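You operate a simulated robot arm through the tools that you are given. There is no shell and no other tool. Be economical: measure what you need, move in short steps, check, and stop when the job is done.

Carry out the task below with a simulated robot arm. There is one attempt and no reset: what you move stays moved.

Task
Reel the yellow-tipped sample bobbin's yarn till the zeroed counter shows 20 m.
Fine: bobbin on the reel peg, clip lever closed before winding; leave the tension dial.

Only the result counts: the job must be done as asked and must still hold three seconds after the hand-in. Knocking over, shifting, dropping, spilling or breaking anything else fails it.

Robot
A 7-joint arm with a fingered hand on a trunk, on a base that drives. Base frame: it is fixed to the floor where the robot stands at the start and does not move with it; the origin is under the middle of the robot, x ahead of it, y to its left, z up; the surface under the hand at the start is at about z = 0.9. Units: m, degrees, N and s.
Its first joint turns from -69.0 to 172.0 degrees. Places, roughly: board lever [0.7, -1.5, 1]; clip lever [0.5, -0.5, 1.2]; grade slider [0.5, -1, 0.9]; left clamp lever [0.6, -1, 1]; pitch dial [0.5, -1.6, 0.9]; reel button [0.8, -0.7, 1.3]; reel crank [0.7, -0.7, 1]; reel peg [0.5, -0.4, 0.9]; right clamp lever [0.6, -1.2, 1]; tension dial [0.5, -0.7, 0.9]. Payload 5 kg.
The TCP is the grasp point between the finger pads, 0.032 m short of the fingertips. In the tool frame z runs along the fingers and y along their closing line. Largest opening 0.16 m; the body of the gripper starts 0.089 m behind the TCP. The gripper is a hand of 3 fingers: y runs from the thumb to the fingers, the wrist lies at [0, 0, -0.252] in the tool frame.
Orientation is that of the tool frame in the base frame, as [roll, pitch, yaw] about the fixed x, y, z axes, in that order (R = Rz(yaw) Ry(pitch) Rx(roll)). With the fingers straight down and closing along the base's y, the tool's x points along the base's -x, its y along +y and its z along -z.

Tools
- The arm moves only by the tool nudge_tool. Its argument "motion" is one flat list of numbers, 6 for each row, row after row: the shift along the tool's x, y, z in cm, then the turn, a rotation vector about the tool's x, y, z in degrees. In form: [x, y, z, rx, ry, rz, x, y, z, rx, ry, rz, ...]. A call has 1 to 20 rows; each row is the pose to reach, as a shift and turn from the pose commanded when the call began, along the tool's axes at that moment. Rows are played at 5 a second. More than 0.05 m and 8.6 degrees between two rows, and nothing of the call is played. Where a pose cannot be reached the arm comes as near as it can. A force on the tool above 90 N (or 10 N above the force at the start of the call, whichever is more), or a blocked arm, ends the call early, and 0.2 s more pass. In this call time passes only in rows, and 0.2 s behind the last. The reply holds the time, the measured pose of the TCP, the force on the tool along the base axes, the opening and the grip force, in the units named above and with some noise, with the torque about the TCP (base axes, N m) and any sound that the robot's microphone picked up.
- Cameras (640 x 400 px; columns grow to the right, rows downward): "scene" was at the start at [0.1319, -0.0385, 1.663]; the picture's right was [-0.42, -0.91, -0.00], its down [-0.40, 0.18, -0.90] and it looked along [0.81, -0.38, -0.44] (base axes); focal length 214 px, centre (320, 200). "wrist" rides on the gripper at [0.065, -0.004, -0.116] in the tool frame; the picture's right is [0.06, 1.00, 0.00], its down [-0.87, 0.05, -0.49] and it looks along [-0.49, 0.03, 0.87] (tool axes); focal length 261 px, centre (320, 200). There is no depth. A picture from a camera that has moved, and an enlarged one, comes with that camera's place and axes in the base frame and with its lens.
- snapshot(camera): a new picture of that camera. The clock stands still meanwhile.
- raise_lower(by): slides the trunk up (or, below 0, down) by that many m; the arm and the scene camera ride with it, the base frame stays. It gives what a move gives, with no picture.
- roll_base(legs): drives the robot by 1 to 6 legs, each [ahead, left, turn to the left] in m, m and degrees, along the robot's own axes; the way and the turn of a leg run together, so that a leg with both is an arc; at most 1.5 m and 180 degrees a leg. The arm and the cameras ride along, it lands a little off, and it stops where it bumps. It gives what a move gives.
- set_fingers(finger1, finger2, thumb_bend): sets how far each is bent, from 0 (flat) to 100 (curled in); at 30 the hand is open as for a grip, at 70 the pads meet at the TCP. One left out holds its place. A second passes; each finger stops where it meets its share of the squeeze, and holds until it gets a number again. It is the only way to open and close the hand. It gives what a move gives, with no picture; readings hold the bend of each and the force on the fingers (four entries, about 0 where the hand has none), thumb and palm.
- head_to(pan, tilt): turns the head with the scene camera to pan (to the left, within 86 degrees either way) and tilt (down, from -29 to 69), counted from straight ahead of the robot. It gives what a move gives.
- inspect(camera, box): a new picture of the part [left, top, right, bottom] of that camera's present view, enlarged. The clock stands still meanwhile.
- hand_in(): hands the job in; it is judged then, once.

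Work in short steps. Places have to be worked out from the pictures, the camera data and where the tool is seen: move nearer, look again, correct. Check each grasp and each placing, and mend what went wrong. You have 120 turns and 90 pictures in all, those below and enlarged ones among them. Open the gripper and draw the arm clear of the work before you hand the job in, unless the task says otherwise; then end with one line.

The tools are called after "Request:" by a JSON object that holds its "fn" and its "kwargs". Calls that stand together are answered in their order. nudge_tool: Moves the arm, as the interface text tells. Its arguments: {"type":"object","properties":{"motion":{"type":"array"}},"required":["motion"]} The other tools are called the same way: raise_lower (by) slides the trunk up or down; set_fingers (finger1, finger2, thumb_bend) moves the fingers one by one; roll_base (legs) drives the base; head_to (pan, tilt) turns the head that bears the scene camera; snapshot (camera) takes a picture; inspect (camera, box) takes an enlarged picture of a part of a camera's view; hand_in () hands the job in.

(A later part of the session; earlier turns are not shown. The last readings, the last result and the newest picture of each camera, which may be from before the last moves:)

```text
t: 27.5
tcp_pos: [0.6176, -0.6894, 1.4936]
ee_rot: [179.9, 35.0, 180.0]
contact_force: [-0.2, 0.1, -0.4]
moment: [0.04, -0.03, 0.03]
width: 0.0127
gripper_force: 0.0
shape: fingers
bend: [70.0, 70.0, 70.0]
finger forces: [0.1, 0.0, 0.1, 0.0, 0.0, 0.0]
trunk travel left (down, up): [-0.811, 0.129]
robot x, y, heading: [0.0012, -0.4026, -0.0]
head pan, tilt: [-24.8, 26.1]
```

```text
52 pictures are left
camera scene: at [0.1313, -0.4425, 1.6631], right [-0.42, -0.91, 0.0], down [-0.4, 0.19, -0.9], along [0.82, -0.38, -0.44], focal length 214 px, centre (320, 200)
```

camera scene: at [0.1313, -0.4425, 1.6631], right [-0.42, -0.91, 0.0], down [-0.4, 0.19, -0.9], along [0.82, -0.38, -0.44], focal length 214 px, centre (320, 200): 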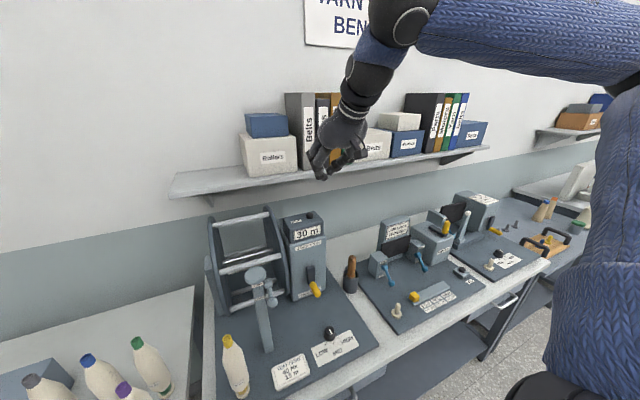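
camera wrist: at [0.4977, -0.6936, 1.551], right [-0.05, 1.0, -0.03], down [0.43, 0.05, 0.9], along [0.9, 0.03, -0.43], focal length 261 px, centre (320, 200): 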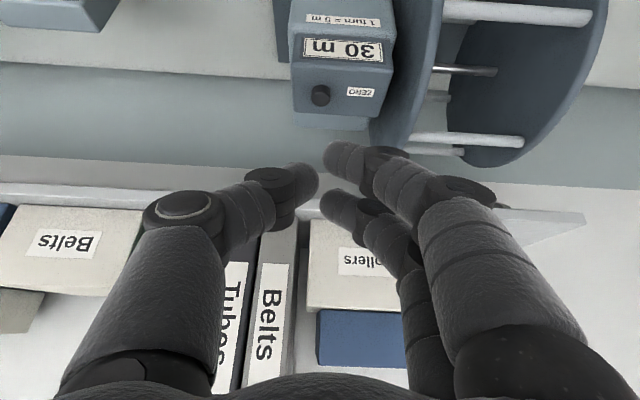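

Button confirmed at (0.749, -0.689). I move the fingertips to ~4 cm above it.

Request:
{"fn": "nudge_tool", "kwargs": {"motion": [-0.7, -0.1, 4.5, 0, 0, 0, -1.4, -0.2, 9, 0, 0, 0, -2.1, -0.3, 13.5, 0, 0, 0, -2.7, -0.4, 18.2, 0, 0, 0]}}

Request:
{"fn": "snapshot", "kwargs": {"camera": "wrist"}}

Request:
{"fn": "inspect", "kwargs": {"camera": "scene", "box": [240, 150, 360, 310]}}

```text
t: 28.5
tcp_pos: [0.7483, -0.6951, 1.3535]
ee_rot: [179.9, 34.8, 179.9]
contact_force: [0.4, -0.1, -0.4]
moment: [0.03, 0.01, -0.01]
width: 0.013
gripper_force: 0.0
shape: fingers
bend: [70.0, 70.0, 70.0]
finger forces: [0.0, 0.0, 0.1, 0.1, 0.0, 0.0]
trunk travel left (down, up): [-0.811, 0.129]
robot x, y, heading: [0.0043, -0.4031, 0.0]
head pan, tilt: [-24.8, 26.1]
```

```text
51 pictures are left
camera wrist: at [0.6293, -0.6991, 1.4121], right [-0.05, 1.0, -0.03], down [0.43, 0.05, 0.9], along [0.9, 0.03, -0.43], focal length 261 px, centre (320, 200)
```

wrist: 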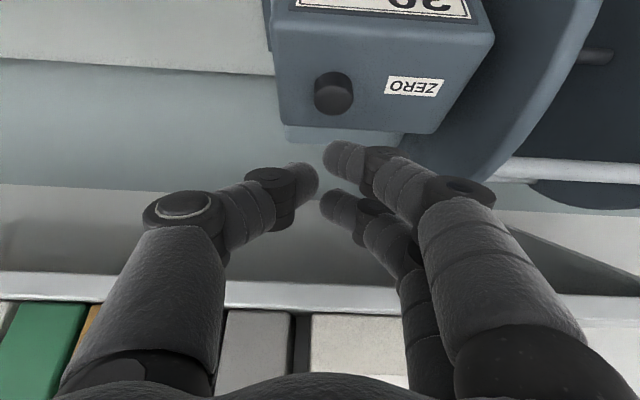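

```text
2.50 times, centred on (300, 230) of scene
camera zoom: at [0.1355, -0.4432, 1.6626], right [-0.42, -0.91, 0.0], down [-0.4, 0.19, -0.9], along [0.81, -0.38, -0.44], focal length 536 px, centre (370, 125)
```

zoom: 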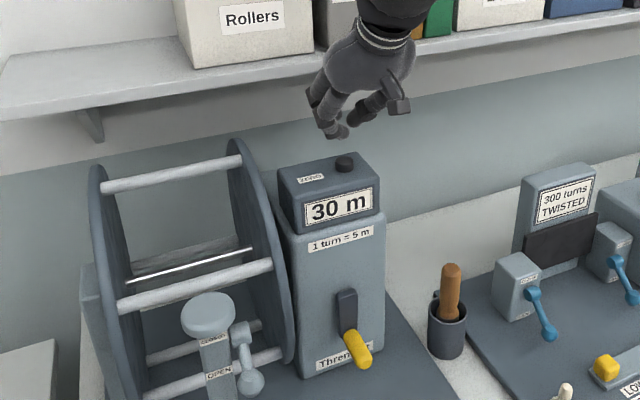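

Lower fingertip is about over the button. I descend straight down in small steps.

Request:
{"fn": "nudge_tool", "kwargs": {"motion": [1.1, 0, 1.05, 0, 0, 0, 2.2, 0, 2.1, 0, 0, 0, 2.37, 0, 2.35, 0, 0, 0, 2.54, 0, 2.59, 0, 0, 0]}}

Request:
{"fn": "inspect", "kwargs": {"camera": "scene", "box": [270, 180, 340, 260]}}

Request:
{"fn": "inspect", "kwargs": {"camera": "wrist", "box": [240, 30, 440, 230]}}

```text
t: 29.5
tcp_pos: [0.739, -0.6921, 1.3195]
ee_rot: [179.9, 35.0, 180.0]
contact_force: [0.7, -1.1, 0.4]
moment: [0.02, 0.02, -0.01]
width: 0.0129
gripper_force: 0.0
shape: fingers
bend: [70.0, 70.0, 70.0]
finger forces: [0.0, 0.1, 0.0, 0.1, 0.0, 0.0]
trunk travel left (down, up): [-0.811, 0.129]
robot x, y, heading: [0.0008, -0.4062, -0.3]
head pan, tilt: [-24.8, 26.1]
```

```text
5.00 times, centred on (305, 220) of scene
camera zoom: at [0.1328, -0.4424, 1.6629], right [-0.42, -0.91, 0.0], down [-0.4, 0.19, -0.9], along [0.81, -0.38, -0.44], focal length 1072 px, centre (395, 100)
```

zoom: 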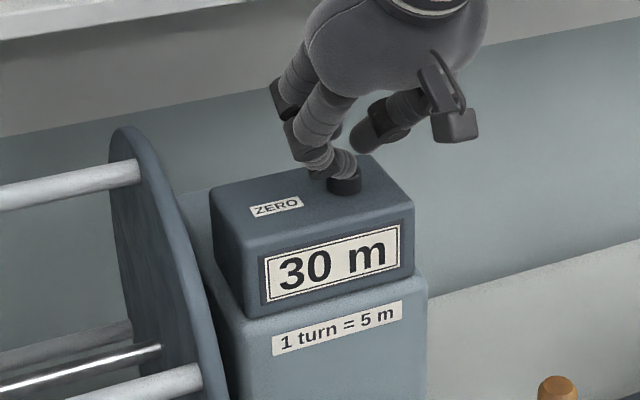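

```text
2.00 times, centred on (340, 130) of wrist
camera zoom: at [0.6192, -0.6961, 1.3787], right [-0.05, 1.0, -0.03], down [0.43, 0.05, 0.9], along [0.9, 0.03, -0.43], focal length 521 px, centre (280, 340)
```

zoom: 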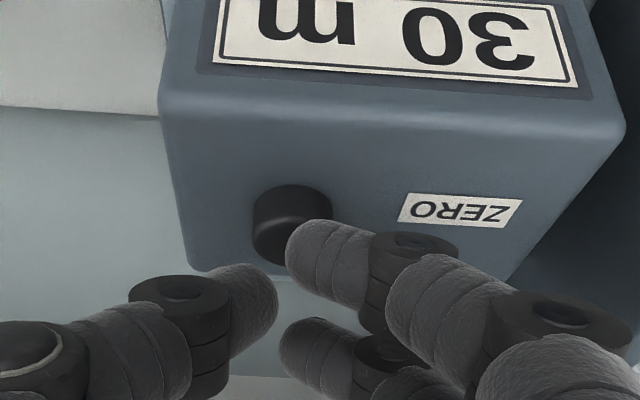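

The fingertip is just over the button; shift 0.5 cm to -y and press down in small steps.

Request:
{"fn": "nudge_tool", "kwargs": {"motion": [0, -0.5, 0, 0, 0, 0, 0.17, -0.5, 0.25, 0, 0, 0, 0.34, -0.5, 0.49, 0, 0, 0, 0.52, -0.5, 0.74, 0, 0, 0]}}

Request:
{"fn": "inspect", "kwargs": {"camera": "scene", "box": [270, 180, 340, 260]}}

```text
t: 30.5
tcp_pos: [0.7382, -0.6981, 1.3129]
ee_rot: [179.9, 35.0, -180.0]
contact_force: [-1.2, -0.2, 1.2]
moment: [0.0, 0.02, 0.03]
width: 0.0124
gripper_force: 1.2
shape: fingers
bend: [70.0, 70.0, 70.0]
finger forces: [1.7, 0.0, 0.0, 0.0, 0.0, 0.0]
trunk travel left (down, up): [-0.811, 0.129]
robot x, y, heading: [0.0007, -0.4038, 0.0]
head pan, tilt: [-24.8, 26.1]
```

```text
5.00 times, centred on (305, 220) of scene
camera zoom: at [0.1319, -0.4418, 1.663], right [-0.42, -0.91, 0.0], down [-0.4, 0.18, -0.9], along [0.81, -0.38, -0.44], focal length 1072 px, centre (395, 100)
```

zoom: 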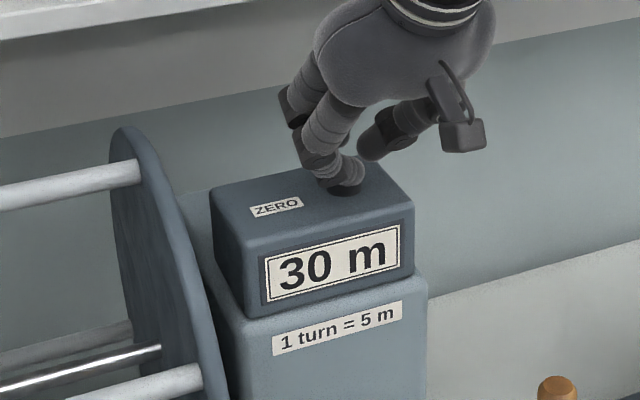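

Contact started (1.2 N). Press 0.8 cm further.

Request:
{"fn": "nudge_tool", "kwargs": {"motion": [0.17, 0, 0.25, 0, 0, 0, 0.34, 0, 0.49, 0, 0, 0, 0.46, 0, 0.66, 0, 0, 0]}}

Request:
{"fn": "inspect", "kwargs": {"camera": "scene", "box": [270, 180, 340, 260]}}

```text
t: 31.3
tcp_pos: [0.7369, -0.6978, 1.3065]
ee_rot: [-180.0, 35.1, -180.0]
contact_force: [-5.2, 2.9, 8.5]
moment: [0.14, 0.14, 0.06]
width: 0.0107
gripper_force: 4.8
shape: fingers
bend: [71.0, 70.0, 70.0]
finger forces: [10.2, 0.0, 0.0, 0.0, 0.0, 0.1]
trunk travel left (down, up): [-0.811, 0.129]
robot x, y, heading: [0.0019, -0.4008, 0.1]
head pan, tilt: [-24.8, 26.1]
heard: click
```

```text
5.00 times, centred on (305, 220) of scene
camera zoom: at [0.1304, -0.4413, 1.6633], right [-0.42, -0.91, 0.0], down [-0.4, 0.18, -0.9], along [0.82, -0.38, -0.44], focal length 1072 px, centre (395, 100)
```

zoom: 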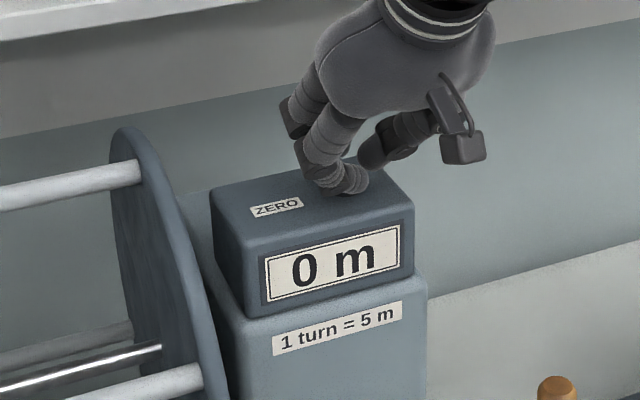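

Counter reads 0 m. I retract the hand along its axis and drive the base back 0.3 m and 0.1 m to the right so the hand can work horizontally.

Request:
{"fn": "nudge_tool", "kwargs": {"motion": [0, 0, -4, 0, 0, 0, 0.5, 0, -8, 0, 0, 0, 1, 0, -12, 0, 0, 0, 1.3, 0, -15.5, 0, 0, 0]}}

Request:
{"fn": "roll_base", "kwargs": {"legs": [[-0.3, -0.1, 0]]}}

Request:
{"fn": "head_to", "kwargs": {"pan": 0, "tilt": 32}}

Request:
{"fn": "snapshot", "kwargs": {"camera": "scene"}}

```text
t: 32.3
tcp_pos: [0.6373, -0.6985, 1.4255]
ee_rot: [180.0, 35.1, 180.0]
contact_force: [-0.9, -0.3, 0.0]
moment: [0.01, -0.06, -0.01]
width: 0.0123
gripper_force: 0.1
shape: fingers
bend: [70.0, 70.0, 70.0]
finger forces: [0.1, 0.0, 0.0, 0.0, 0.1, 0.0]
trunk travel left (down, up): [-0.811, 0.129]
robot x, y, heading: [-0.0006, -0.4043, 0.1]
head pan, tilt: [-24.8, 26.1]
```

```text
t: 34.4
tcp_pos: [0.3336, -0.8035, 1.4253]
ee_rot: [179.9, 35.0, 179.5]
contact_force: [-0.2, -0.4, -0.2]
moment: [0.03, 0.0, -0.01]
width: 0.0122
gripper_force: 0.0
shape: fingers
bend: [70.0, 70.0, 70.0]
finger forces: [0.0, 0.0, 0.0, 0.1, 0.1, 0.0]
trunk travel left (down, up): [-0.811, 0.129]
robot x, y, heading: [-0.3009, -0.5011, -0.3]
head pan, tilt: [-24.8, 26.1]
```

```text
t: 35.3
tcp_pos: [0.3355, -0.8029, 1.4244]
ee_rot: [-179.9, 35.0, 179.5]
contact_force: [0.5, -0.4, -0.7]
moment: [0.02, 0.0, 0.02]
width: 0.0121
gripper_force: 0.0
shape: fingers
bend: [70.0, 70.0, 70.0]
finger forces: [0.0, 0.0, 0.0, 0.1, 0.1, 0.0]
trunk travel left (down, up): [-0.811, 0.129]
robot x, y, heading: [-0.3018, -0.4981, -0.4]
head pan, tilt: [0.0, 32.0]
```

```text
45 pictures are left
camera scene: at [-0.1628, -0.5028, 1.6537], right [-0.01, -1.0, 0.0], down [-0.53, 0.01, -0.85], along [0.85, -0.01, -0.53], focal length 214 px, centre (320, 200)
```

scene: 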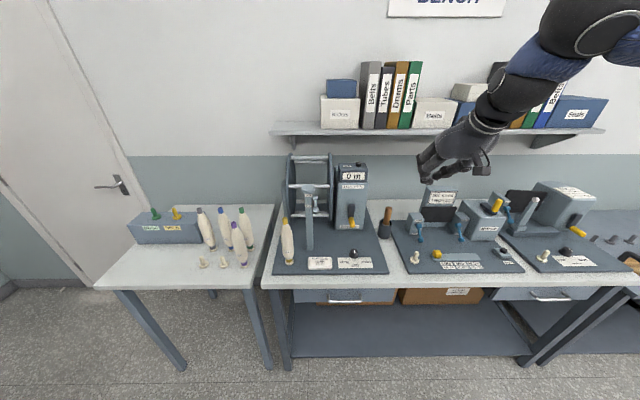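

Now tilt the hand to nearly horizontal, pointing at the bench.

Request:
{"fn": "nudge_tool", "kwargs": {"motion": [0, 0, 0, 0, -7.5, 0, 0, 0, 0, 0, -15, 0, 0, 0, 0, 0, -22.5, 0, 0, 0, 0, 0, -30, 0, 0, 0, 0, 0, -37.5, 0, 0, 0, 0, 0, -45, 0]}}

Request:
{"fn": "inspect", "kwargs": {"camera": "scene", "box": [270, 140, 510, 290]}}

```text
t: 36.7
tcp_pos: [0.4088, -0.8325, 1.439]
ee_rot: [176.6, 80.2, 176.2]
contact_force: [0.0, -2.1, -1.3]
moment: [0.04, -0.08, 0.27]
width: 0.0122
gripper_force: 0.0
shape: fingers
bend: [70.0, 70.0, 70.0]
finger forces: [0.0, 0.1, 0.0, 0.0, 0.0, 0.0]
out of reach, approached as far as the arm can: row 3, 4, 5, 6
trunk travel left (down, up): [-0.811, 0.129]
robot x, y, heading: [-0.3021, -0.5026, -0.7]
head pan, tilt: [0.0, 32.0]
```

```text
2.67 times, centred on (390, 215) of scene
camera zoom: at [-0.1664, -0.5154, 1.6537], right [-0.01, -1.0, -0.01], down [-0.53, 0.01, -0.85], along [0.85, 0.0, -0.53], focal length 572 px, centre (133, 160)
```

zoom: 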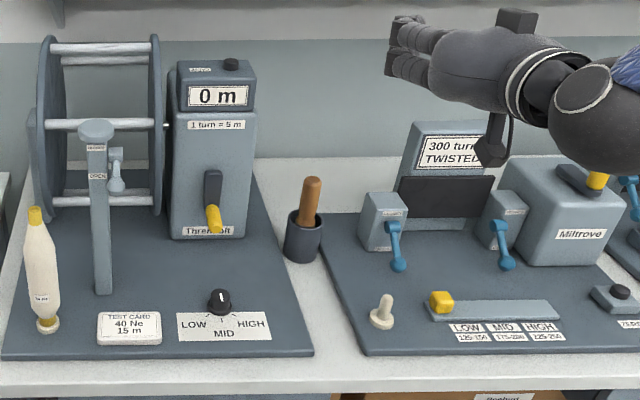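

The arm couldn't quite reach that so close in; I move down/left/forward toward the pre-position in front of the clip lever.

Request:
{"fn": "nudge_tool", "kwargs": {"motion": [3.44, 2.5, 1.69, 0, 0, 0, 6.88, 5, 3.38, 0, 0, 0, 10.3, 7.5, 5.07, 0, 0, 0, 13.8, 10, 6.76, 0, 0, 0, 17.2, 12.5, 8.45, 0, 0, 0, 20.6, 15, 10.1, 0, 0, 0, 24.1, 17.5, 11.8, 0, 0, 0, 27.5, 20, 13.5, 0, 0, 0]}}

Request:
{"fn": "snapshot", "kwargs": {"camera": "scene"}}

```text
t: 38.5
tcp_pos: [0.5069, -0.6236, 1.1518]
ee_rot: [179.4, 80.1, 178.8]
contact_force: [-0.5, -0.2, 0.5]
moment: [-0.02, 0.04, 0.07]
width: 0.0122
gripper_force: 0.0
shape: fingers
bend: [70.0, 70.0, 70.0]
finger forces: [0.0, 0.1, 0.1, 0.0, 0.0, 0.0]
out of reach, approached as far as the arm can: row 4
trunk travel left (down, up): [-0.811, 0.129]
robot x, y, heading: [-0.2981, -0.4988, -0.5]
head pan, tilt: [0.0, 32.0]
```

```text
43 pictures are left
camera scene: at [-0.1632, -0.5044, 1.6538], right [-0.01, -1.0, 0.0], down [-0.53, 0.01, -0.85], along [0.85, -0.01, -0.53], focal length 214 px, centre (320, 200)
```

scene: 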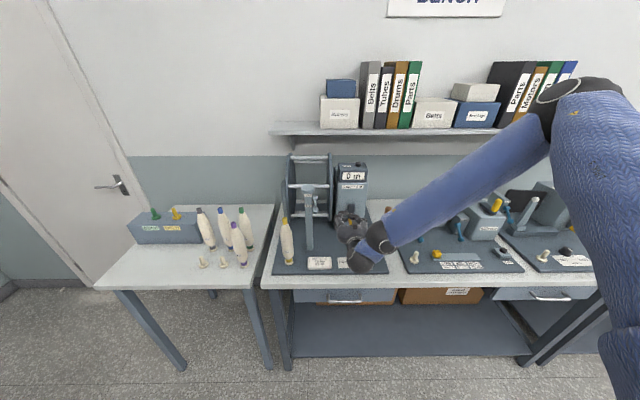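

Good, horizontal at (0.507, -0.624, 1.152). Look closely from both cameras.

Request:
{"fn": "inspect", "kwargs": {"camera": "scene", "box": [270, 170, 400, 280]}}

Request:
{"fn": "snapshot", "kwargs": {"camera": "wrist"}}

```text
3.64 times, centred on (335, 225) of scene
camera zoom: at [-0.1632, -0.5044, 1.6538], right [-0.01, -1.0, 0.0], down [-0.53, 0.01, -0.85], along [0.85, -0.01, -0.53], focal length 780 px, centre (266, 109)
```

zoom: 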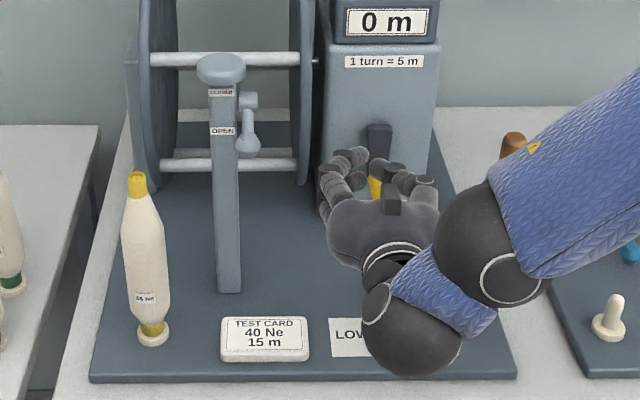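

```text
41 pictures are left
camera wrist: at [0.3808, -0.6261, 1.1074], right [0.0, 1.0, -0.06], down [-0.33, 0.06, 0.94], along [0.94, 0.02, 0.33], focal length 261 px, centre (320, 200)
```

wrist: 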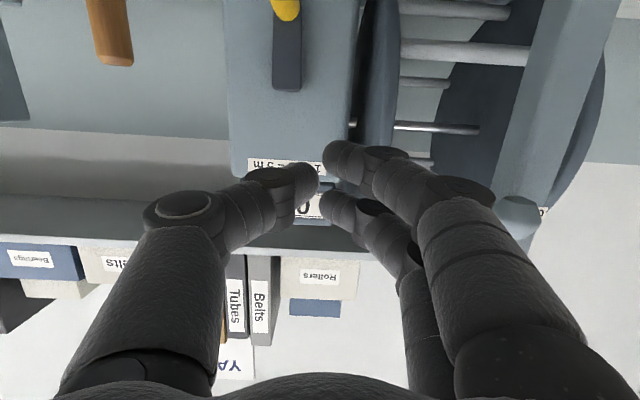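

Ball is at (0.538, -0.492, 1.168). I go lower, then slide left beneath the ball with the upper finger, yawing 15° to keep the palm away from the bobbin.

Request:
{"fn": "nudge_tool", "kwargs": {"motion": [1.8, 0, 0.4, 0, 0, 0, 3.6, 0, 0.9, 0, 0, 0, 3.6, 2, 0.9, -3, 0, 0, 3.6, 4, 0.9, -6, 0, 0, 3.6, 6, 0.9, -9, 0, 0, 3.6, 8, 0.9, -12, 0, 0, 3.6, 9.7, 0.9, -15, 0, 0]}}

Request:
{"fn": "inspect", "kwargs": {"camera": "scene", "box": [270, 170, 400, 280]}}

Request:
{"fn": "snapshot", "kwargs": {"camera": "wrist"}}

```text
t: 40.1
tcp_pos: [0.4868, -0.5173, 1.1096]
ee_rot: [165.5, 80.2, 179.7]
contact_force: [-0.3, -0.3, 0.4]
moment: [-0.01, -0.03, -0.04]
width: 0.0122
gripper_force: 0.1
shape: fingers
bend: [70.0, 70.0, 70.0]
finger forces: [0.0, 0.1, 0.1, 0.0, 0.0, 0.0]
out of reach, approached as far as the arm can: row 6, 7
trunk travel left (down, up): [-0.811, 0.129]
robot x, y, heading: [-0.3016, -0.5027, -0.4]
head pan, tilt: [0.0, 32.0]
```

```text
3.64 times, centred on (335, 225) of scene
camera zoom: at [-0.1643, -0.499, 1.6539], right [-0.01, -1.0, 0.0], down [-0.53, 0.0, -0.85], along [0.85, -0.01, -0.53], focal length 780 px, centre (266, 109)
```

zoom: 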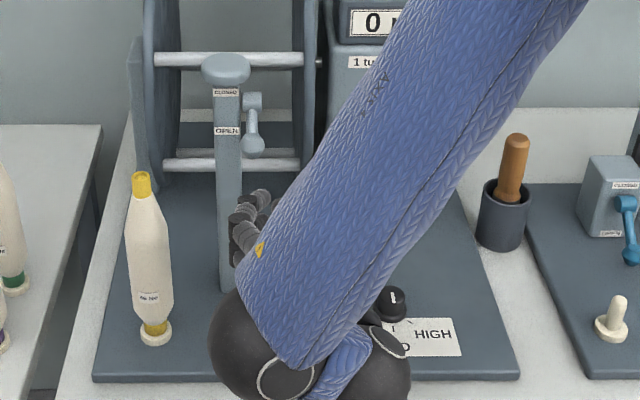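

```text
39 pictures are left
camera wrist: at [0.3659, -0.5501, 1.0658], right [-0.25, 0.97, -0.02], down [-0.34, -0.07, 0.94], along [0.91, 0.24, 0.34], focal length 261 px, centre (320, 200)
```

wrist: 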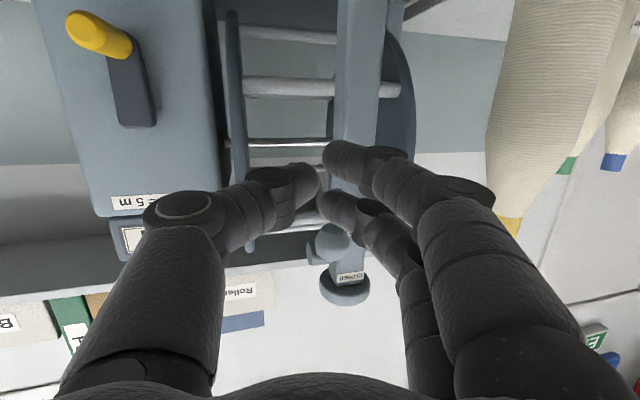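

Arm is at its inner limit and a bit cramped; back the base 0.2 m (hand recedes straight from the bench).

Request:
{"fn": "roll_base", "kwargs": {"legs": [[-0.2, 0, 0]]}}

Request:
{"fn": "nudge_tool", "kwargs": {"motion": [0, 0, 4, 0, 0, 0, 0, 0, 8, 0, 0, 0, 0, 0, 12, 0, 0, 0, 0, 0, 16, 0, 0, 0]}}

Request:
{"fn": "snapshot", "kwargs": {"camera": "wrist"}}

Request:
{"fn": "inspect", "kwargs": {"camera": "scene", "box": [270, 150, 400, 260]}}

```text
t: 41.7
tcp_pos: [0.2928, -0.5206, 1.1106]
ee_rot: [164.7, 80.3, 178.8]
contact_force: [0.5, 0.1, 0.3]
moment: [0.02, -0.02, -0.03]
width: 0.012
gripper_force: 0.1
shape: fingers
bend: [70.0, 70.0, 70.0]
finger forces: [0.1, 0.0, 0.2, 0.0, 0.0, 0.1]
trunk travel left (down, up): [-0.811, 0.129]
robot x, y, heading: [-0.4924, -0.5006, -0.6]
head pan, tilt: [0.0, 32.0]
```

```text
t: 42.7
tcp_pos: [0.3069, -0.4772, 1.0661]
ee_rot: [164.9, 80.3, 178.7]
contact_force: [0.2, 0.4, 0.7]
moment: [0.01, -0.01, 0.0]
width: 0.0123
gripper_force: 0.0
shape: fingers
bend: [70.0, 70.0, 70.0]
finger forces: [0.0, 0.0, 0.1, 0.0, 0.1, 0.0]
out of reach, approached as far as the arm can: row 1, 2, 3, 4
trunk travel left (down, up): [-0.811, 0.129]
robot x, y, heading: [-0.4943, -0.503, -0.8]
head pan, tilt: [0.0, 32.0]
```

```text
38 pictures are left
camera wrist: at [0.1869, -0.5087, 1.0201], right [-0.25, 0.97, -0.02], down [-0.34, -0.07, 0.94], along [0.91, 0.24, 0.34], focal length 261 px, centre (320, 200)
```

wrist: 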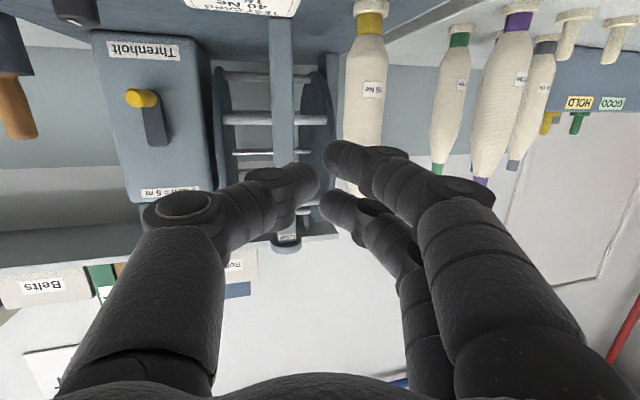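

```text
3.64 times, centred on (335, 205) of scene
camera zoom: at [-0.3559, -0.4996, 1.6537], right [-0.01, -1.0, 0.0], down [-0.53, 0.01, -0.85], along [0.85, -0.01, -0.53], focal length 780 px, centre (266, 182)
```

zoom: 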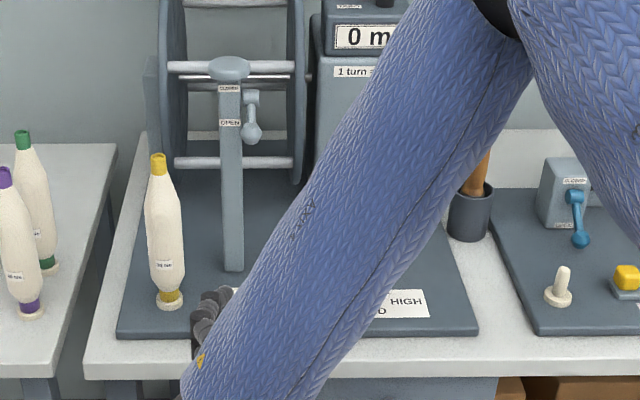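

The arm is up against a joint limit (first joint swung fully right). I drive the base 0.4 m to the right so the target lies to its left, then re-extend.

Request:
{"fn": "roll_base", "kwargs": {"legs": [[0, -0.4, 0]]}}

Request:
{"fn": "nudge_tool", "kwargs": {"motion": [-2, 3.5, 0, 0, 0, 0, -4, 7, 0, 0, 0, 0, -5.5, 11, 0, 0, 0, 0, -5.5, 15, 0, 0, 0, 0, -5.5, 19, 0, 0, 0, 0, -5.5, 23, 0, 0, 0, 0]}}

Request:
{"fn": "snapshot", "kwargs": {"camera": "scene"}}

```text
t: 45.2
tcp_pos: [0.3034, -0.8801, 1.065]
ee_rot: [164.2, 80.4, 178.2]
contact_force: [-0.2, -0.4, 0.0]
moment: [0.03, -0.03, 0.03]
width: 0.0122
gripper_force: 0.1
shape: fingers
bend: [70.0, 70.0, 70.0]
finger forces: [0.0, 0.0, 0.0, 0.0, 0.0, 0.0]
trunk travel left (down, up): [-0.811, 0.129]
robot x, y, heading: [-0.4987, -0.9041, -0.8]
head pan, tilt: [0.0, 32.0]
```

```text
t: 46.6
tcp_pos: [0.2598, -0.6563, 1.1325]
ee_rot: [164.9, 80.5, 178.8]
contact_force: [0.0, -0.4, 0.7]
moment: [0.0, -0.01, -0.01]
width: 0.0121
gripper_force: 0.1
shape: fingers
bend: [70.0, 70.0, 70.0]
finger forces: [0.0, 0.0, 0.1, 0.1, 0.0, 0.1]
trunk travel left (down, up): [-0.811, 0.129]
robot x, y, heading: [-0.4973, -0.9028, -0.5]
head pan, tilt: [0.0, 32.0]
```

```text
36 pictures are left
camera scene: at [-0.3609, -0.9017, 1.6538], right [-0.01, -1.0, 0.0], down [-0.53, 0.0, -0.85], along [0.85, -0.01, -0.53], focal length 214 px, centre (320, 200)
```

scene: 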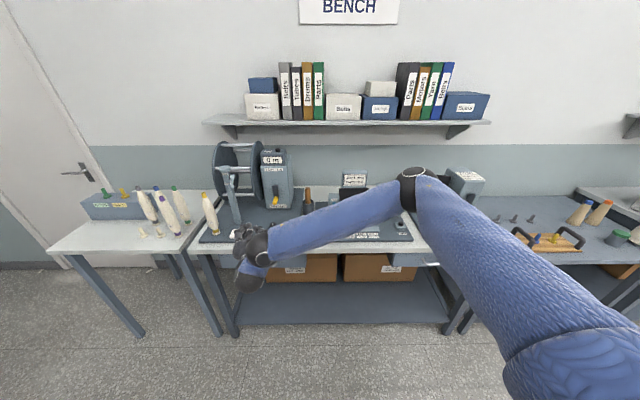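

Free again. Drive forward 0.15 m, then bring the hand toward the pre-position.

Request:
{"fn": "roll_base", "kwargs": {"legs": [[0.15, 0, 0]]}}

Request:
{"fn": "nudge_tool", "kwargs": {"motion": [0, 3.5, 0, 0, 0, 0, 0.5, 6, 2, 0, 0, 0, 0.8, 8.5, 4, 0, 0, 0, 0.8, 11, 6, 0, 0, 0]}}

Request:
{"fn": "snapshot", "kwargs": {"camera": "scene"}}

Request:
{"fn": "snapshot", "kwargs": {"camera": "wrist"}}

```text
t: 48.0
tcp_pos: [0.4114, -0.6597, 1.1299]
ee_rot: [164.5, 80.3, 178.3]
contact_force: [0.7, -0.6, -0.5]
moment: [0.0, -0.04, 0.0]
width: 0.0125
gripper_force: 0.0
shape: fingers
bend: [70.0, 70.0, 70.0]
finger forces: [0.0, 0.0, 0.0, 0.0, 0.0, 0.1]
trunk travel left (down, up): [-0.811, 0.129]
robot x, y, heading: [-0.3508, -0.9023, -0.5]
head pan, tilt: [0.0, 32.0]
```

```text
t: 49.0
tcp_pos: [0.4413, -0.5373, 1.1155]
ee_rot: [164.9, 80.2, 178.7]
contact_force: [0.0, 1.1, -0.3]
moment: [0.0, -0.01, -0.03]
width: 0.0126
gripper_force: 0.1
shape: fingers
bend: [70.0, 70.0, 70.0]
finger forces: [0.0, 0.0, 0.1, 0.0, 0.0, 0.1]
trunk travel left (down, up): [-0.811, 0.129]
robot x, y, heading: [-0.3456, -0.9036, -0.8]
head pan, tilt: [0.0, 32.0]
```

```text
35 pictures are left
camera scene: at [-0.2087, -0.9031, 1.6536], right [-0.01, -1.0, 0.0], down [-0.53, 0.01, -0.85], along [0.85, -0.01, -0.53], focal length 214 px, centre (320, 200)
```

scene: 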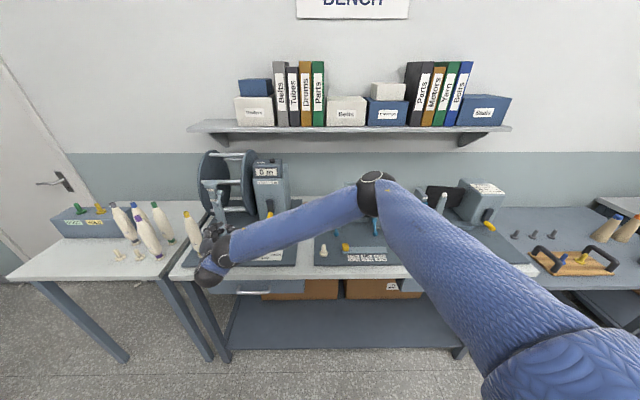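

```text
34 pictures are left
camera wrist: at [0.3206, -0.5681, 1.0708], right [-0.25, 0.97, -0.02], down [-0.34, -0.07, 0.94], along [0.91, 0.24, 0.34], focal length 261 px, centre (320, 200)
```

wrist: 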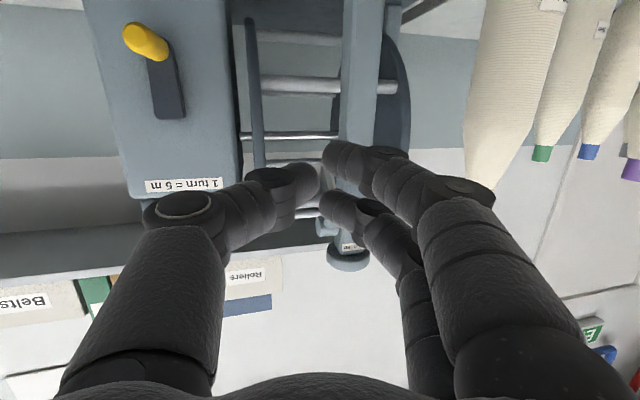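

Lever and knob are ahead; I advance so the upper fingertip comes under the ball.

Request:
{"fn": "nudge_tool", "kwargs": {"motion": [-0.4, 0.4, 2.2, 0, 0, 0, -0.8, 0.8, 4.5, 0, 0, 0, -1.3, 1.3, 6.8, 0, 0, 0]}}

Request:
{"fn": "inspect", "kwargs": {"camera": "scene", "box": [180, 150, 290, 290]}}

Request:
{"fn": "inspect", "kwargs": {"camera": "wrist", "box": [240, 120, 440, 320]}}

```text
t: 49.8
tcp_pos: [0.5047, -0.5118, 1.1207]
ee_rot: [164.6, 80.2, 178.5]
contact_force: [1.5, 0.2, 1.1]
moment: [-0.02, 0.01, 0.0]
width: 0.0122
gripper_force: 0.1
shape: fingers
bend: [70.0, 70.0, 70.0]
finger forces: [0.1, 0.0, 0.0, 0.1, 0.0, 0.0]
trunk travel left (down, up): [-0.811, 0.129]
robot x, y, heading: [-0.3477, -0.9055, -1.0]
head pan, tilt: [0.0, 32.0]
```

```text
2.86 times, centred on (235, 220) of scene
camera zoom: at [-0.209, -0.9042, 1.6537], right [-0.01, -1.0, 0.0], down [-0.53, 0.01, -0.85], along [0.85, -0.01, -0.53], focal length 613 px, centre (563, 143)
```

zoom: 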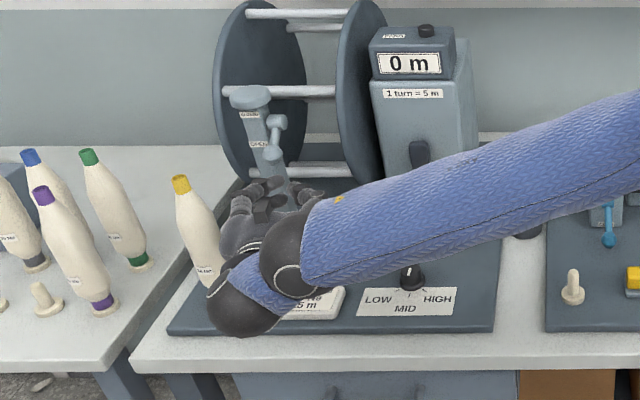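

```text
2.00 times, centred on (340, 220) of wrist
camera zoom: at [0.3844, -0.5426, 1.0759], right [-0.25, 0.97, -0.02], down [-0.34, -0.07, 0.94], along [0.91, 0.24, 0.34], focal length 521 px, centre (280, 160)
```

zoom: 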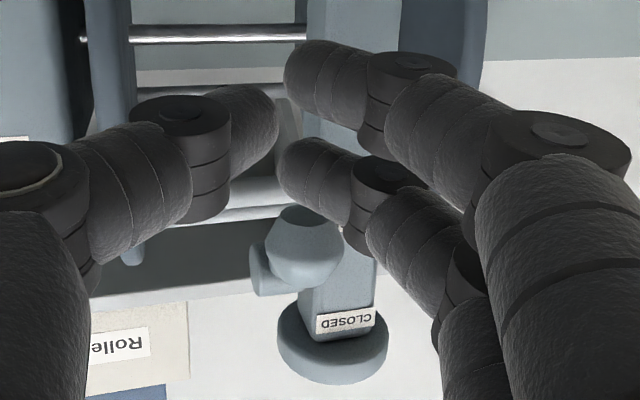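

The ball sits right above the upper fingertip. I lift it along its arc to horizontal.

Request:
{"fn": "nudge_tool", "kwargs": {"motion": [-0.59, 0, -0.1, 0, 0, 0, -1.2, 0.12, -0.7, 0, 0, 0, -1.94, 0.26, -1.37, 0, 0, 0, -2.83, 0.33, -1.77, 0, 0, 0, -3.7, 0.35, -2.0, 0, 0, 0]}}

Request:
{"fn": "inspect", "kwargs": {"camera": "scene", "box": [190, 160, 270, 240]}}

Request:
{"fn": "inspect", "kwargs": {"camera": "wrist", "box": [240, 120, 440, 320]}}

```text
t: 51.0
tcp_pos: [0.4908, -0.5116, 1.1616]
ee_rot: [164.4, 80.4, 178.3]
contact_force: [0.0, -0.7, 0.7]
moment: [0.0, -0.01, -0.01]
width: 0.0122
gripper_force: 0.1
shape: fingers
bend: [70.0, 70.0, 70.0]
finger forces: [0.0, 0.0, 0.0, 0.1, 0.1, 0.0]
trunk travel left (down, up): [-0.811, 0.129]
robot x, y, heading: [-0.3479, -0.9028, -0.6]
head pan, tilt: [0.0, 32.0]
```

```text
5.00 times, centred on (230, 200) of scene
camera zoom: at [-0.2094, -0.9047, 1.6537], right [-0.01, -1.0, 0.0], down [-0.53, 0.01, -0.85], along [0.85, -0.01, -0.53], focal length 1072 px, centre (770, 200)
```

zoom: 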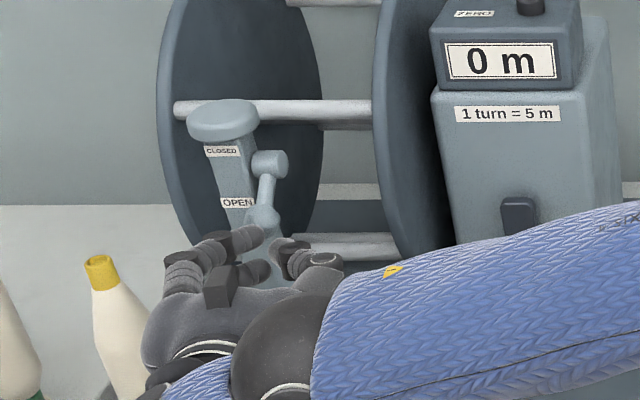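

```text
2.00 times, centred on (340, 220) of wrist
camera zoom: at [0.37, -0.5427, 1.116], right [-0.25, 0.97, -0.02], down [-0.34, -0.07, 0.94], along [0.91, 0.24, 0.34], focal length 521 px, centre (280, 160)
```

zoom: 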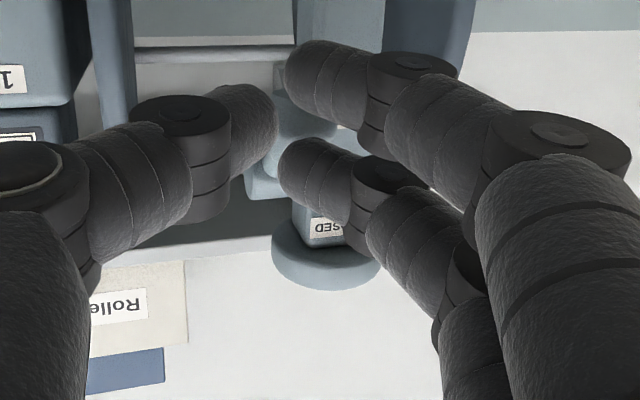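

The tip passed in front of the ball. I go back down, advance ~2 cm deeper, and look before lifting.

Request:
{"fn": "nudge_tool", "kwargs": {"motion": [2.2, -0.3, 0.4, 0, 0, 0, 4.5, -0.3, 0.8, 0, 0, 0, 4.2, -0.7, 2.4, 0, 0, 0, 3.95, -1.15, 4.0, 0, 0, 0]}}

Request:
{"fn": "inspect", "kwargs": {"camera": "scene", "box": [190, 160, 270, 240]}}

Request:
{"fn": "inspect", "kwargs": {"camera": "wrist", "box": [240, 120, 440, 320]}}

```text
t: 52.0
tcp_pos: [0.5264, -0.5125, 1.1144]
ee_rot: [164.5, 80.4, 178.4]
contact_force: [0.3, 0.4, -0.6]
moment: [-0.02, 0.01, 0.01]
width: 0.0121
gripper_force: 0.0
shape: fingers
bend: [70.0, 70.0, 70.0]
finger forces: [0.0, 0.0, 0.0, 0.0, 0.1, 0.1]
trunk travel left (down, up): [-0.811, 0.129]
robot x, y, heading: [-0.3441, -0.9057, -0.6]
head pan, tilt: [0.0, 32.0]
```

```text
5.00 times, centred on (230, 200) of scene
camera zoom: at [-0.2089, -0.9044, 1.6536], right [-0.01, -1.0, 0.0], down [-0.53, 0.01, -0.85], along [0.85, -0.01, -0.53], focal length 1072 px, centre (770, 200)
```

zoom: 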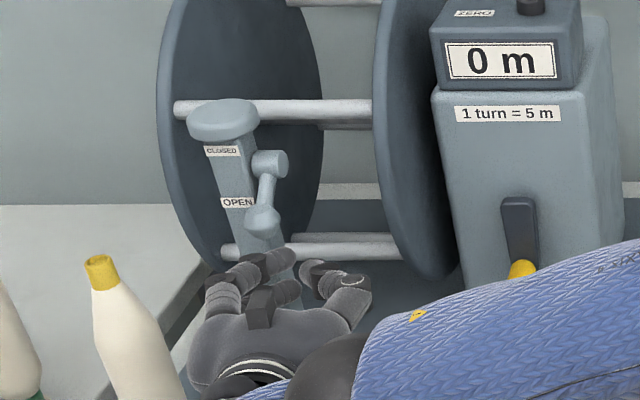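

```text
2.00 times, centred on (340, 220) of wrist
camera zoom: at [0.406, -0.5439, 1.0693], right [-0.25, 0.97, -0.02], down [-0.34, -0.07, 0.94], along [0.91, 0.24, 0.34], focal length 521 px, centre (280, 160)
```

zoom: 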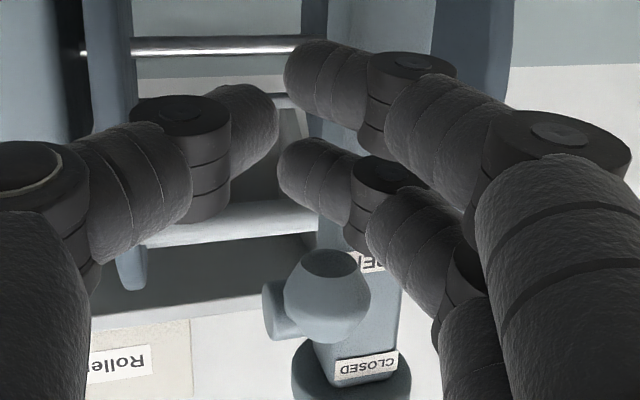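

Now the tip is ~1.5 cm past the ball centre, below it. Lift along the arc.

Request:
{"fn": "nudge_tool", "kwargs": {"motion": [-1.28, 0, -0.22, 0, 0, 0, -2.0, 0.1, -0.73, 0, 0, 0, -2.87, 0.2, -1.27, 0, 0, 0, -3.75, 0.25, -1.6, 0, 0, 0, -4.65, 0.25, -1.78, 0, 0, 0]}}

Request:
{"fn": "inspect", "kwargs": {"camera": "scene", "box": [190, 160, 270, 240]}}

```text
t: 53.2
tcp_pos: [0.517, -0.514, 1.1648]
ee_rot: [164.2, 80.4, 178.1]
contact_force: [-0.3, -0.6, -0.2]
moment: [-0.05, 0.01, -0.01]
width: 0.0121
gripper_force: 0.5
shape: fingers
bend: [70.0, 70.0, 70.0]
finger forces: [0.0, 1.0, 0.0, 0.0, 0.0, 0.1]
trunk travel left (down, up): [-0.811, 0.129]
robot x, y, heading: [-0.3497, -0.899, -0.6]
head pan, tilt: [0.0, 32.0]
```

```text
5.00 times, centred on (230, 200) of scene
camera zoom: at [-0.2096, -0.9045, 1.6538], right [-0.01, -1.0, 0.0], down [-0.53, 0.01, -0.85], along [0.85, -0.01, -0.53], focal length 1072 px, centre (770, 200)
```

zoom: 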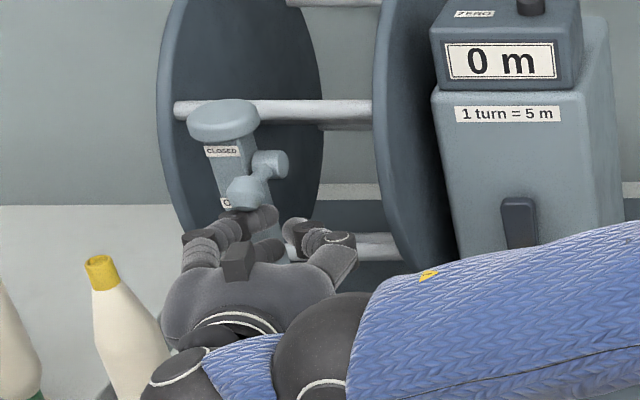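

Lever is being raised. Continue up to the CLOSED position.

Request:
{"fn": "nudge_tool", "kwargs": {"motion": [-1.0, -0.02, -0.07, 0, 0, 0, -2.04, -0.1, 0.04, 0, 0, 0, -3.09, -0.25, 0.25, 0, 0, 0, -4.0, -0.4, 0.5, 0, 0, 0]}}

Request:
{"fn": "inspect", "kwargs": {"camera": "scene", "box": [190, 160, 270, 240]}}

```text
t: 54.2
tcp_pos: [0.5269, -0.5145, 1.1974]
ee_rot: [166.3, 80.2, -179.7]
contact_force: [-17.4, -1.3, -29.7]
moment: [-0.63, 0.23, 0.35]
width: 0.0122
gripper_force: 16.8
shape: fingers
bend: [70.0, 71.0, 70.0]
finger forces: [0.0, 33.3, 0.0, 0.0, 0.0, 0.1]
trunk travel left (down, up): [-0.811, 0.129]
robot x, y, heading: [-0.3467, -0.9022, -0.7]
head pan, tilt: [0.0, 32.0]
```

```text
5.00 times, centred on (230, 200) of scene
camera zoom: at [-0.2085, -0.9029, 1.6529], right [-0.01, -1.0, 0.0], down [-0.53, 0.0, -0.85], along [0.85, -0.01, -0.53], focal length 1072 px, centre (770, 200)
```

zoom: 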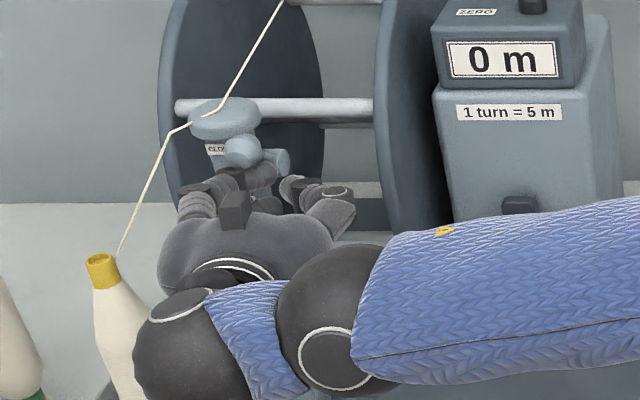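

The clip is closed — the yarn is now threaded to the reel. I relieve, drop 2.5 cm and retreat straight back.

Request:
{"fn": "nudge_tool", "kwargs": {"motion": [1.2, -0.1, 0, 0, 0, 0, 3, -0.3, 0, 0, 0, 0, 3.5, -0.3, -4, 0, 0, 0, 3.5, -0.3, -8, 0, 0, 0]}}

Request:
{"fn": "inspect", "kwargs": {"camera": "scene", "box": [170, 140, 310, 280]}}

Request:
{"fn": "snapshot", "kwargs": {"camera": "wrist"}}

```text
t: 55.2
tcp_pos: [0.4471, -0.5415, 1.1798]
ee_rot: [164.5, 80.4, 178.4]
contact_force: [-0.9, -0.5, -0.3]
moment: [0.0, 0.04, 0.0]
width: 0.0124
gripper_force: 0.0
shape: fingers
bend: [70.0, 70.0, 70.0]
finger forces: [0.1, 0.0, 0.1, 0.0, 0.0, 0.0]
trunk travel left (down, up): [-0.811, 0.129]
robot x, y, heading: [-0.3488, -0.9024, -0.5]
head pan, tilt: [0.0, 32.0]
```

```text
2.86 times, centred on (240, 210) of scene
camera zoom: at [-0.2095, -0.9046, 1.6537], right [-0.01, -1.0, 0.0], down [-0.53, 0.01, -0.85], along [0.85, -0.01, -0.53], focal length 613 px, centre (549, 171)
```

zoom: 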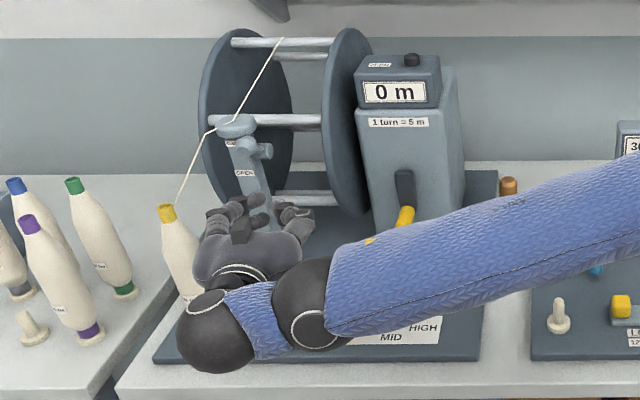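

```text
24 pictures are left
camera wrist: at [0.3267, -0.5729, 1.1344], right [-0.25, 0.97, -0.02], down [-0.34, -0.07, 0.94], along [0.91, 0.24, 0.34], focal length 261 px, centre (320, 200)
```

wrist: 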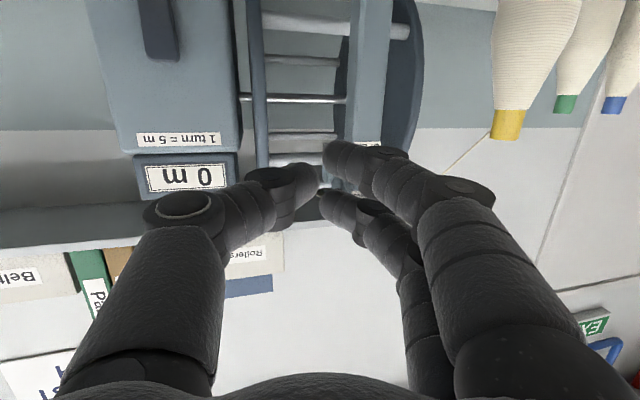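

Clip stays closed. Crank handle end is triangulated at ≈(0.637, -0.657, 1.013), handle pointing at me, hub above it (~z 1.08). I open the fingers slightly and move to a pre-grasp in front of it, squaring the yaw.

Request:
{"fn": "nudge_tool", "kwargs": {"motion": [2.5, -2.3, 1.0, 2.5, 0, 0, 5, -4.6, 2, 5, 0, 0, 7.5, -6.9, 3.5, 7.5, 0, 0, 10, -9.2, 5.5, 10, 0, 0, 12.5, -11.5, 7.8, 12.5, 0, 0, 15, -13.7, 10.2, 15, 0, 0]}}

Request:
{"fn": "set_fingers", "kwargs": {"finger1": 52, "finger2": 52, "thumb_bend": 52}}

Request:
{"fn": "snapshot", "kwargs": {"camera": "wrist"}}

Request:
{"fn": "inspect", "kwargs": {"camera": "scene", "box": [190, 150, 310, 270]}}

```text
t: 56.6
tcp_pos: [0.553, -0.6427, 1.0088]
ee_rot: [179.6, 80.3, 178.4]
contact_force: [0.4, -0.7, -0.4]
moment: [0.0, -0.01, 0.01]
width: 0.0123
gripper_force: 0.1
shape: fingers
bend: [70.0, 70.0, 70.0]
finger forces: [0.0, 0.0, 0.0, 0.0, 0.0, 0.0]
trunk travel left (down, up): [-0.811, 0.129]
robot x, y, heading: [-0.3452, -0.9037, -0.5]
head pan, tilt: [0.0, 32.0]
```

```text
t: 57.6
tcp_pos: [0.5506, -0.6433, 1.0097]
ee_rot: [179.5, 80.4, 178.4]
contact_force: [-0.9, 0.7, 0.3]
moment: [0.02, 0.01, 0.0]
width: 0.0783
gripper_force: 0.0
shape: fingers
bend: [52.0, 52.0, 52.0]
finger forces: [0.0, 0.0, 0.0, 0.0, 0.0, 0.1]
trunk travel left (down, up): [-0.811, 0.129]
robot x, y, heading: [-0.3506, -0.9037, -0.8]
head pan, tilt: [0.0, 32.0]
```

```text
23 pictures are left
camera wrist: at [0.426, -0.6448, 0.9652], right [0.01, 1.0, -0.06], down [-0.34, 0.06, 0.94], along [0.94, 0.01, 0.34], focal length 261 px, centre (320, 200)
```

wrist: 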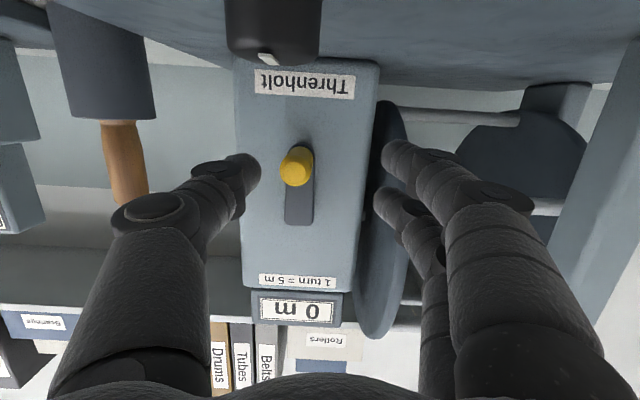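

```text
3.33 times, centred on (250, 210) of scene
camera zoom: at [-0.2092, -0.9045, 1.6537], right [-0.01, -1.0, 0.0], down [-0.53, 0.01, -0.85], along [0.85, -0.01, -0.53], focal length 715 px, centre (553, 167)
```

zoom: 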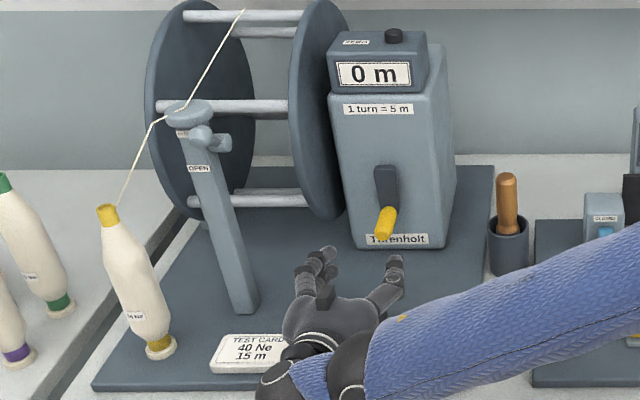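

Handle centre at ≈(y -0.663, z 1.014), hub ≈ z 1.07, crank radius ≈ 0.056. I align, move in (tips just short of the crank bar), and close on the handle.

Request:
{"fn": "nudge_tool", "kwargs": {"motion": [-0.6, -1.9, 0, 0, 0, 0, -0.9, -1.95, 2.5, 0, 0, 0, -1.4, -2, 5, 0, 0, 0, -1.8, -2, 6.8, 0, 0, 0]}}

Request:
{"fn": "snapshot", "kwargs": {"camera": "wrist"}}

```text
t: 58.6
tcp_pos: [0.6228, -0.6678, 1.0145]
ee_rot: [179.7, 80.3, 178.6]
contact_force: [0.3, 0.2, -0.6]
moment: [0.01, 0.0, -0.02]
width: 0.0786
gripper_force: 0.1
shape: fingers
bend: [52.0, 52.0, 52.0]
finger forces: [0.0, 0.1, 0.0, 0.1, 0.0, 0.0]
trunk travel left (down, up): [-0.811, 0.129]
robot x, y, heading: [-0.3501, -0.9033, -0.5]
head pan, tilt: [0.0, 32.0]
```

```text
21 pictures are left
camera wrist: at [0.4971, -0.6686, 0.9706], right [0.01, 1.0, -0.06], down [-0.34, 0.06, 0.94], along [0.94, 0.01, 0.34], focal length 261 px, centre (320, 200)
```

wrist: 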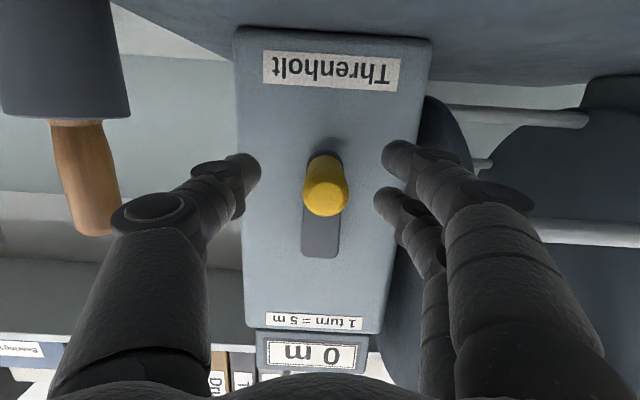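

Handle is centred between thumb and both fingers. Close.

Request:
{"fn": "set_fingers", "kwargs": {"finger1": 70, "finger2": 70, "thumb_bend": 70}}

```text
t: 59.6
tcp_pos: [0.6225, -0.6676, 1.0148]
ee_rot: [179.5, 80.4, 178.4]
contact_force: [2.6, -0.5, -1.1]
moment: [0.02, -0.03, 0.03]
width: 0.0216
gripper_force: 7.0
shape: fingers
bend: [68.0, 65.0, 68.0]
finger forces: [1.8, 5.3, 0.1, 0.0, 6.9, 0.0]
trunk travel left (down, up): [-0.811, 0.129]
robot x, y, heading: [-0.3469, -0.9053, -0.7]
head pan, tilt: [0.0, 32.0]
```

Grip is light; I squeeze a bit more, then try a clockwise 40° arc (to the left and up) and see forces and counter.

Request:
{"fn": "set_fingers", "kwargs": {"finger1": 80, "finger2": 80, "thumb_bend": 80}}

Request:
{"fn": "nudge_tool", "kwargs": {"motion": [-0.08, 0.97, -0.01, 0, 0, 0, -0.33, 1.92, -0.06, 0, 0, 0, -0.74, 2.8, -0.13, 0, 0, 0, -1.29, 3.6, -0.22, 0, 0, 0]}}

Request:
{"fn": "inspect", "kwargs": {"camera": "scene", "box": [190, 150, 310, 270]}}

```text
t: 60.6
tcp_pos: [0.623, -0.6684, 1.0144]
ee_rot: [179.5, 80.4, 178.4]
contact_force: [10.4, -0.3, -0.7]
moment: [-0.01, -0.07, 0.13]
width: 0.0185
gripper_force: 21.1
shape: fingers
bend: [71.0, 66.0, 68.0]
finger forces: [9.0, 12.1, 0.0, 0.0, 21.5, 0.1]
trunk travel left (down, up): [-0.811, 0.129]
robot x, y, heading: [-0.348, -0.9026, -0.6]
head pan, tilt: [0.0, 32.0]
```

```text
t: 61.6
tcp_pos: [0.6208, -0.6274, 1.0329]
ee_rot: [178.5, 80.5, 177.4]
contact_force: [3.2, 5.8, 12.8]
moment: [0.07, -0.48, 0.35]
width: 0.0052
gripper_force: 19.0
shape: fingers
bend: [73.0, 63.0, 72.0]
finger forces: [4.6, 21.1, 0.0, 0.0, 12.8, 0.0]
trunk travel left (down, up): [-0.811, 0.129]
robot x, y, heading: [-0.3476, -0.9064, -0.7]
head pan, tilt: [0.0, 32.0]
```

```text
3.33 times, centred on (250, 210) of scene
camera zoom: at [-0.2107, -0.9041, 1.6543], right [-0.01, -1.0, 0.0], down [-0.53, 0.01, -0.85], along [0.85, -0.01, -0.53], focal length 715 px, centre (553, 167)
```

zoom: 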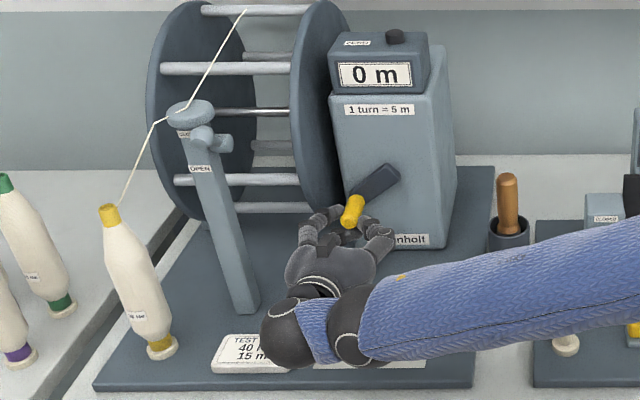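

The crank and reel turn, but the handle may be slipping upward in the grip; check from the wrist.

Request:
{"fn": "snapshot", "kwargs": {"camera": "wrist"}}

```text
19 pictures are left
camera wrist: at [0.4956, -0.6294, 0.9891], right [0.01, 1.0, -0.06], down [-0.34, 0.06, 0.94], along [0.94, 0.01, 0.34], focal length 261 px, centre (320, 200)
```

wrist: 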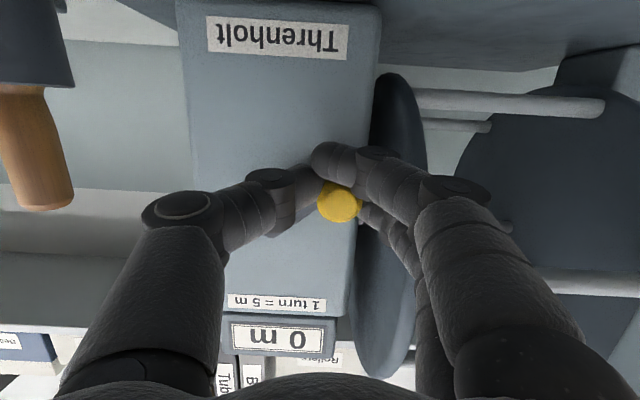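

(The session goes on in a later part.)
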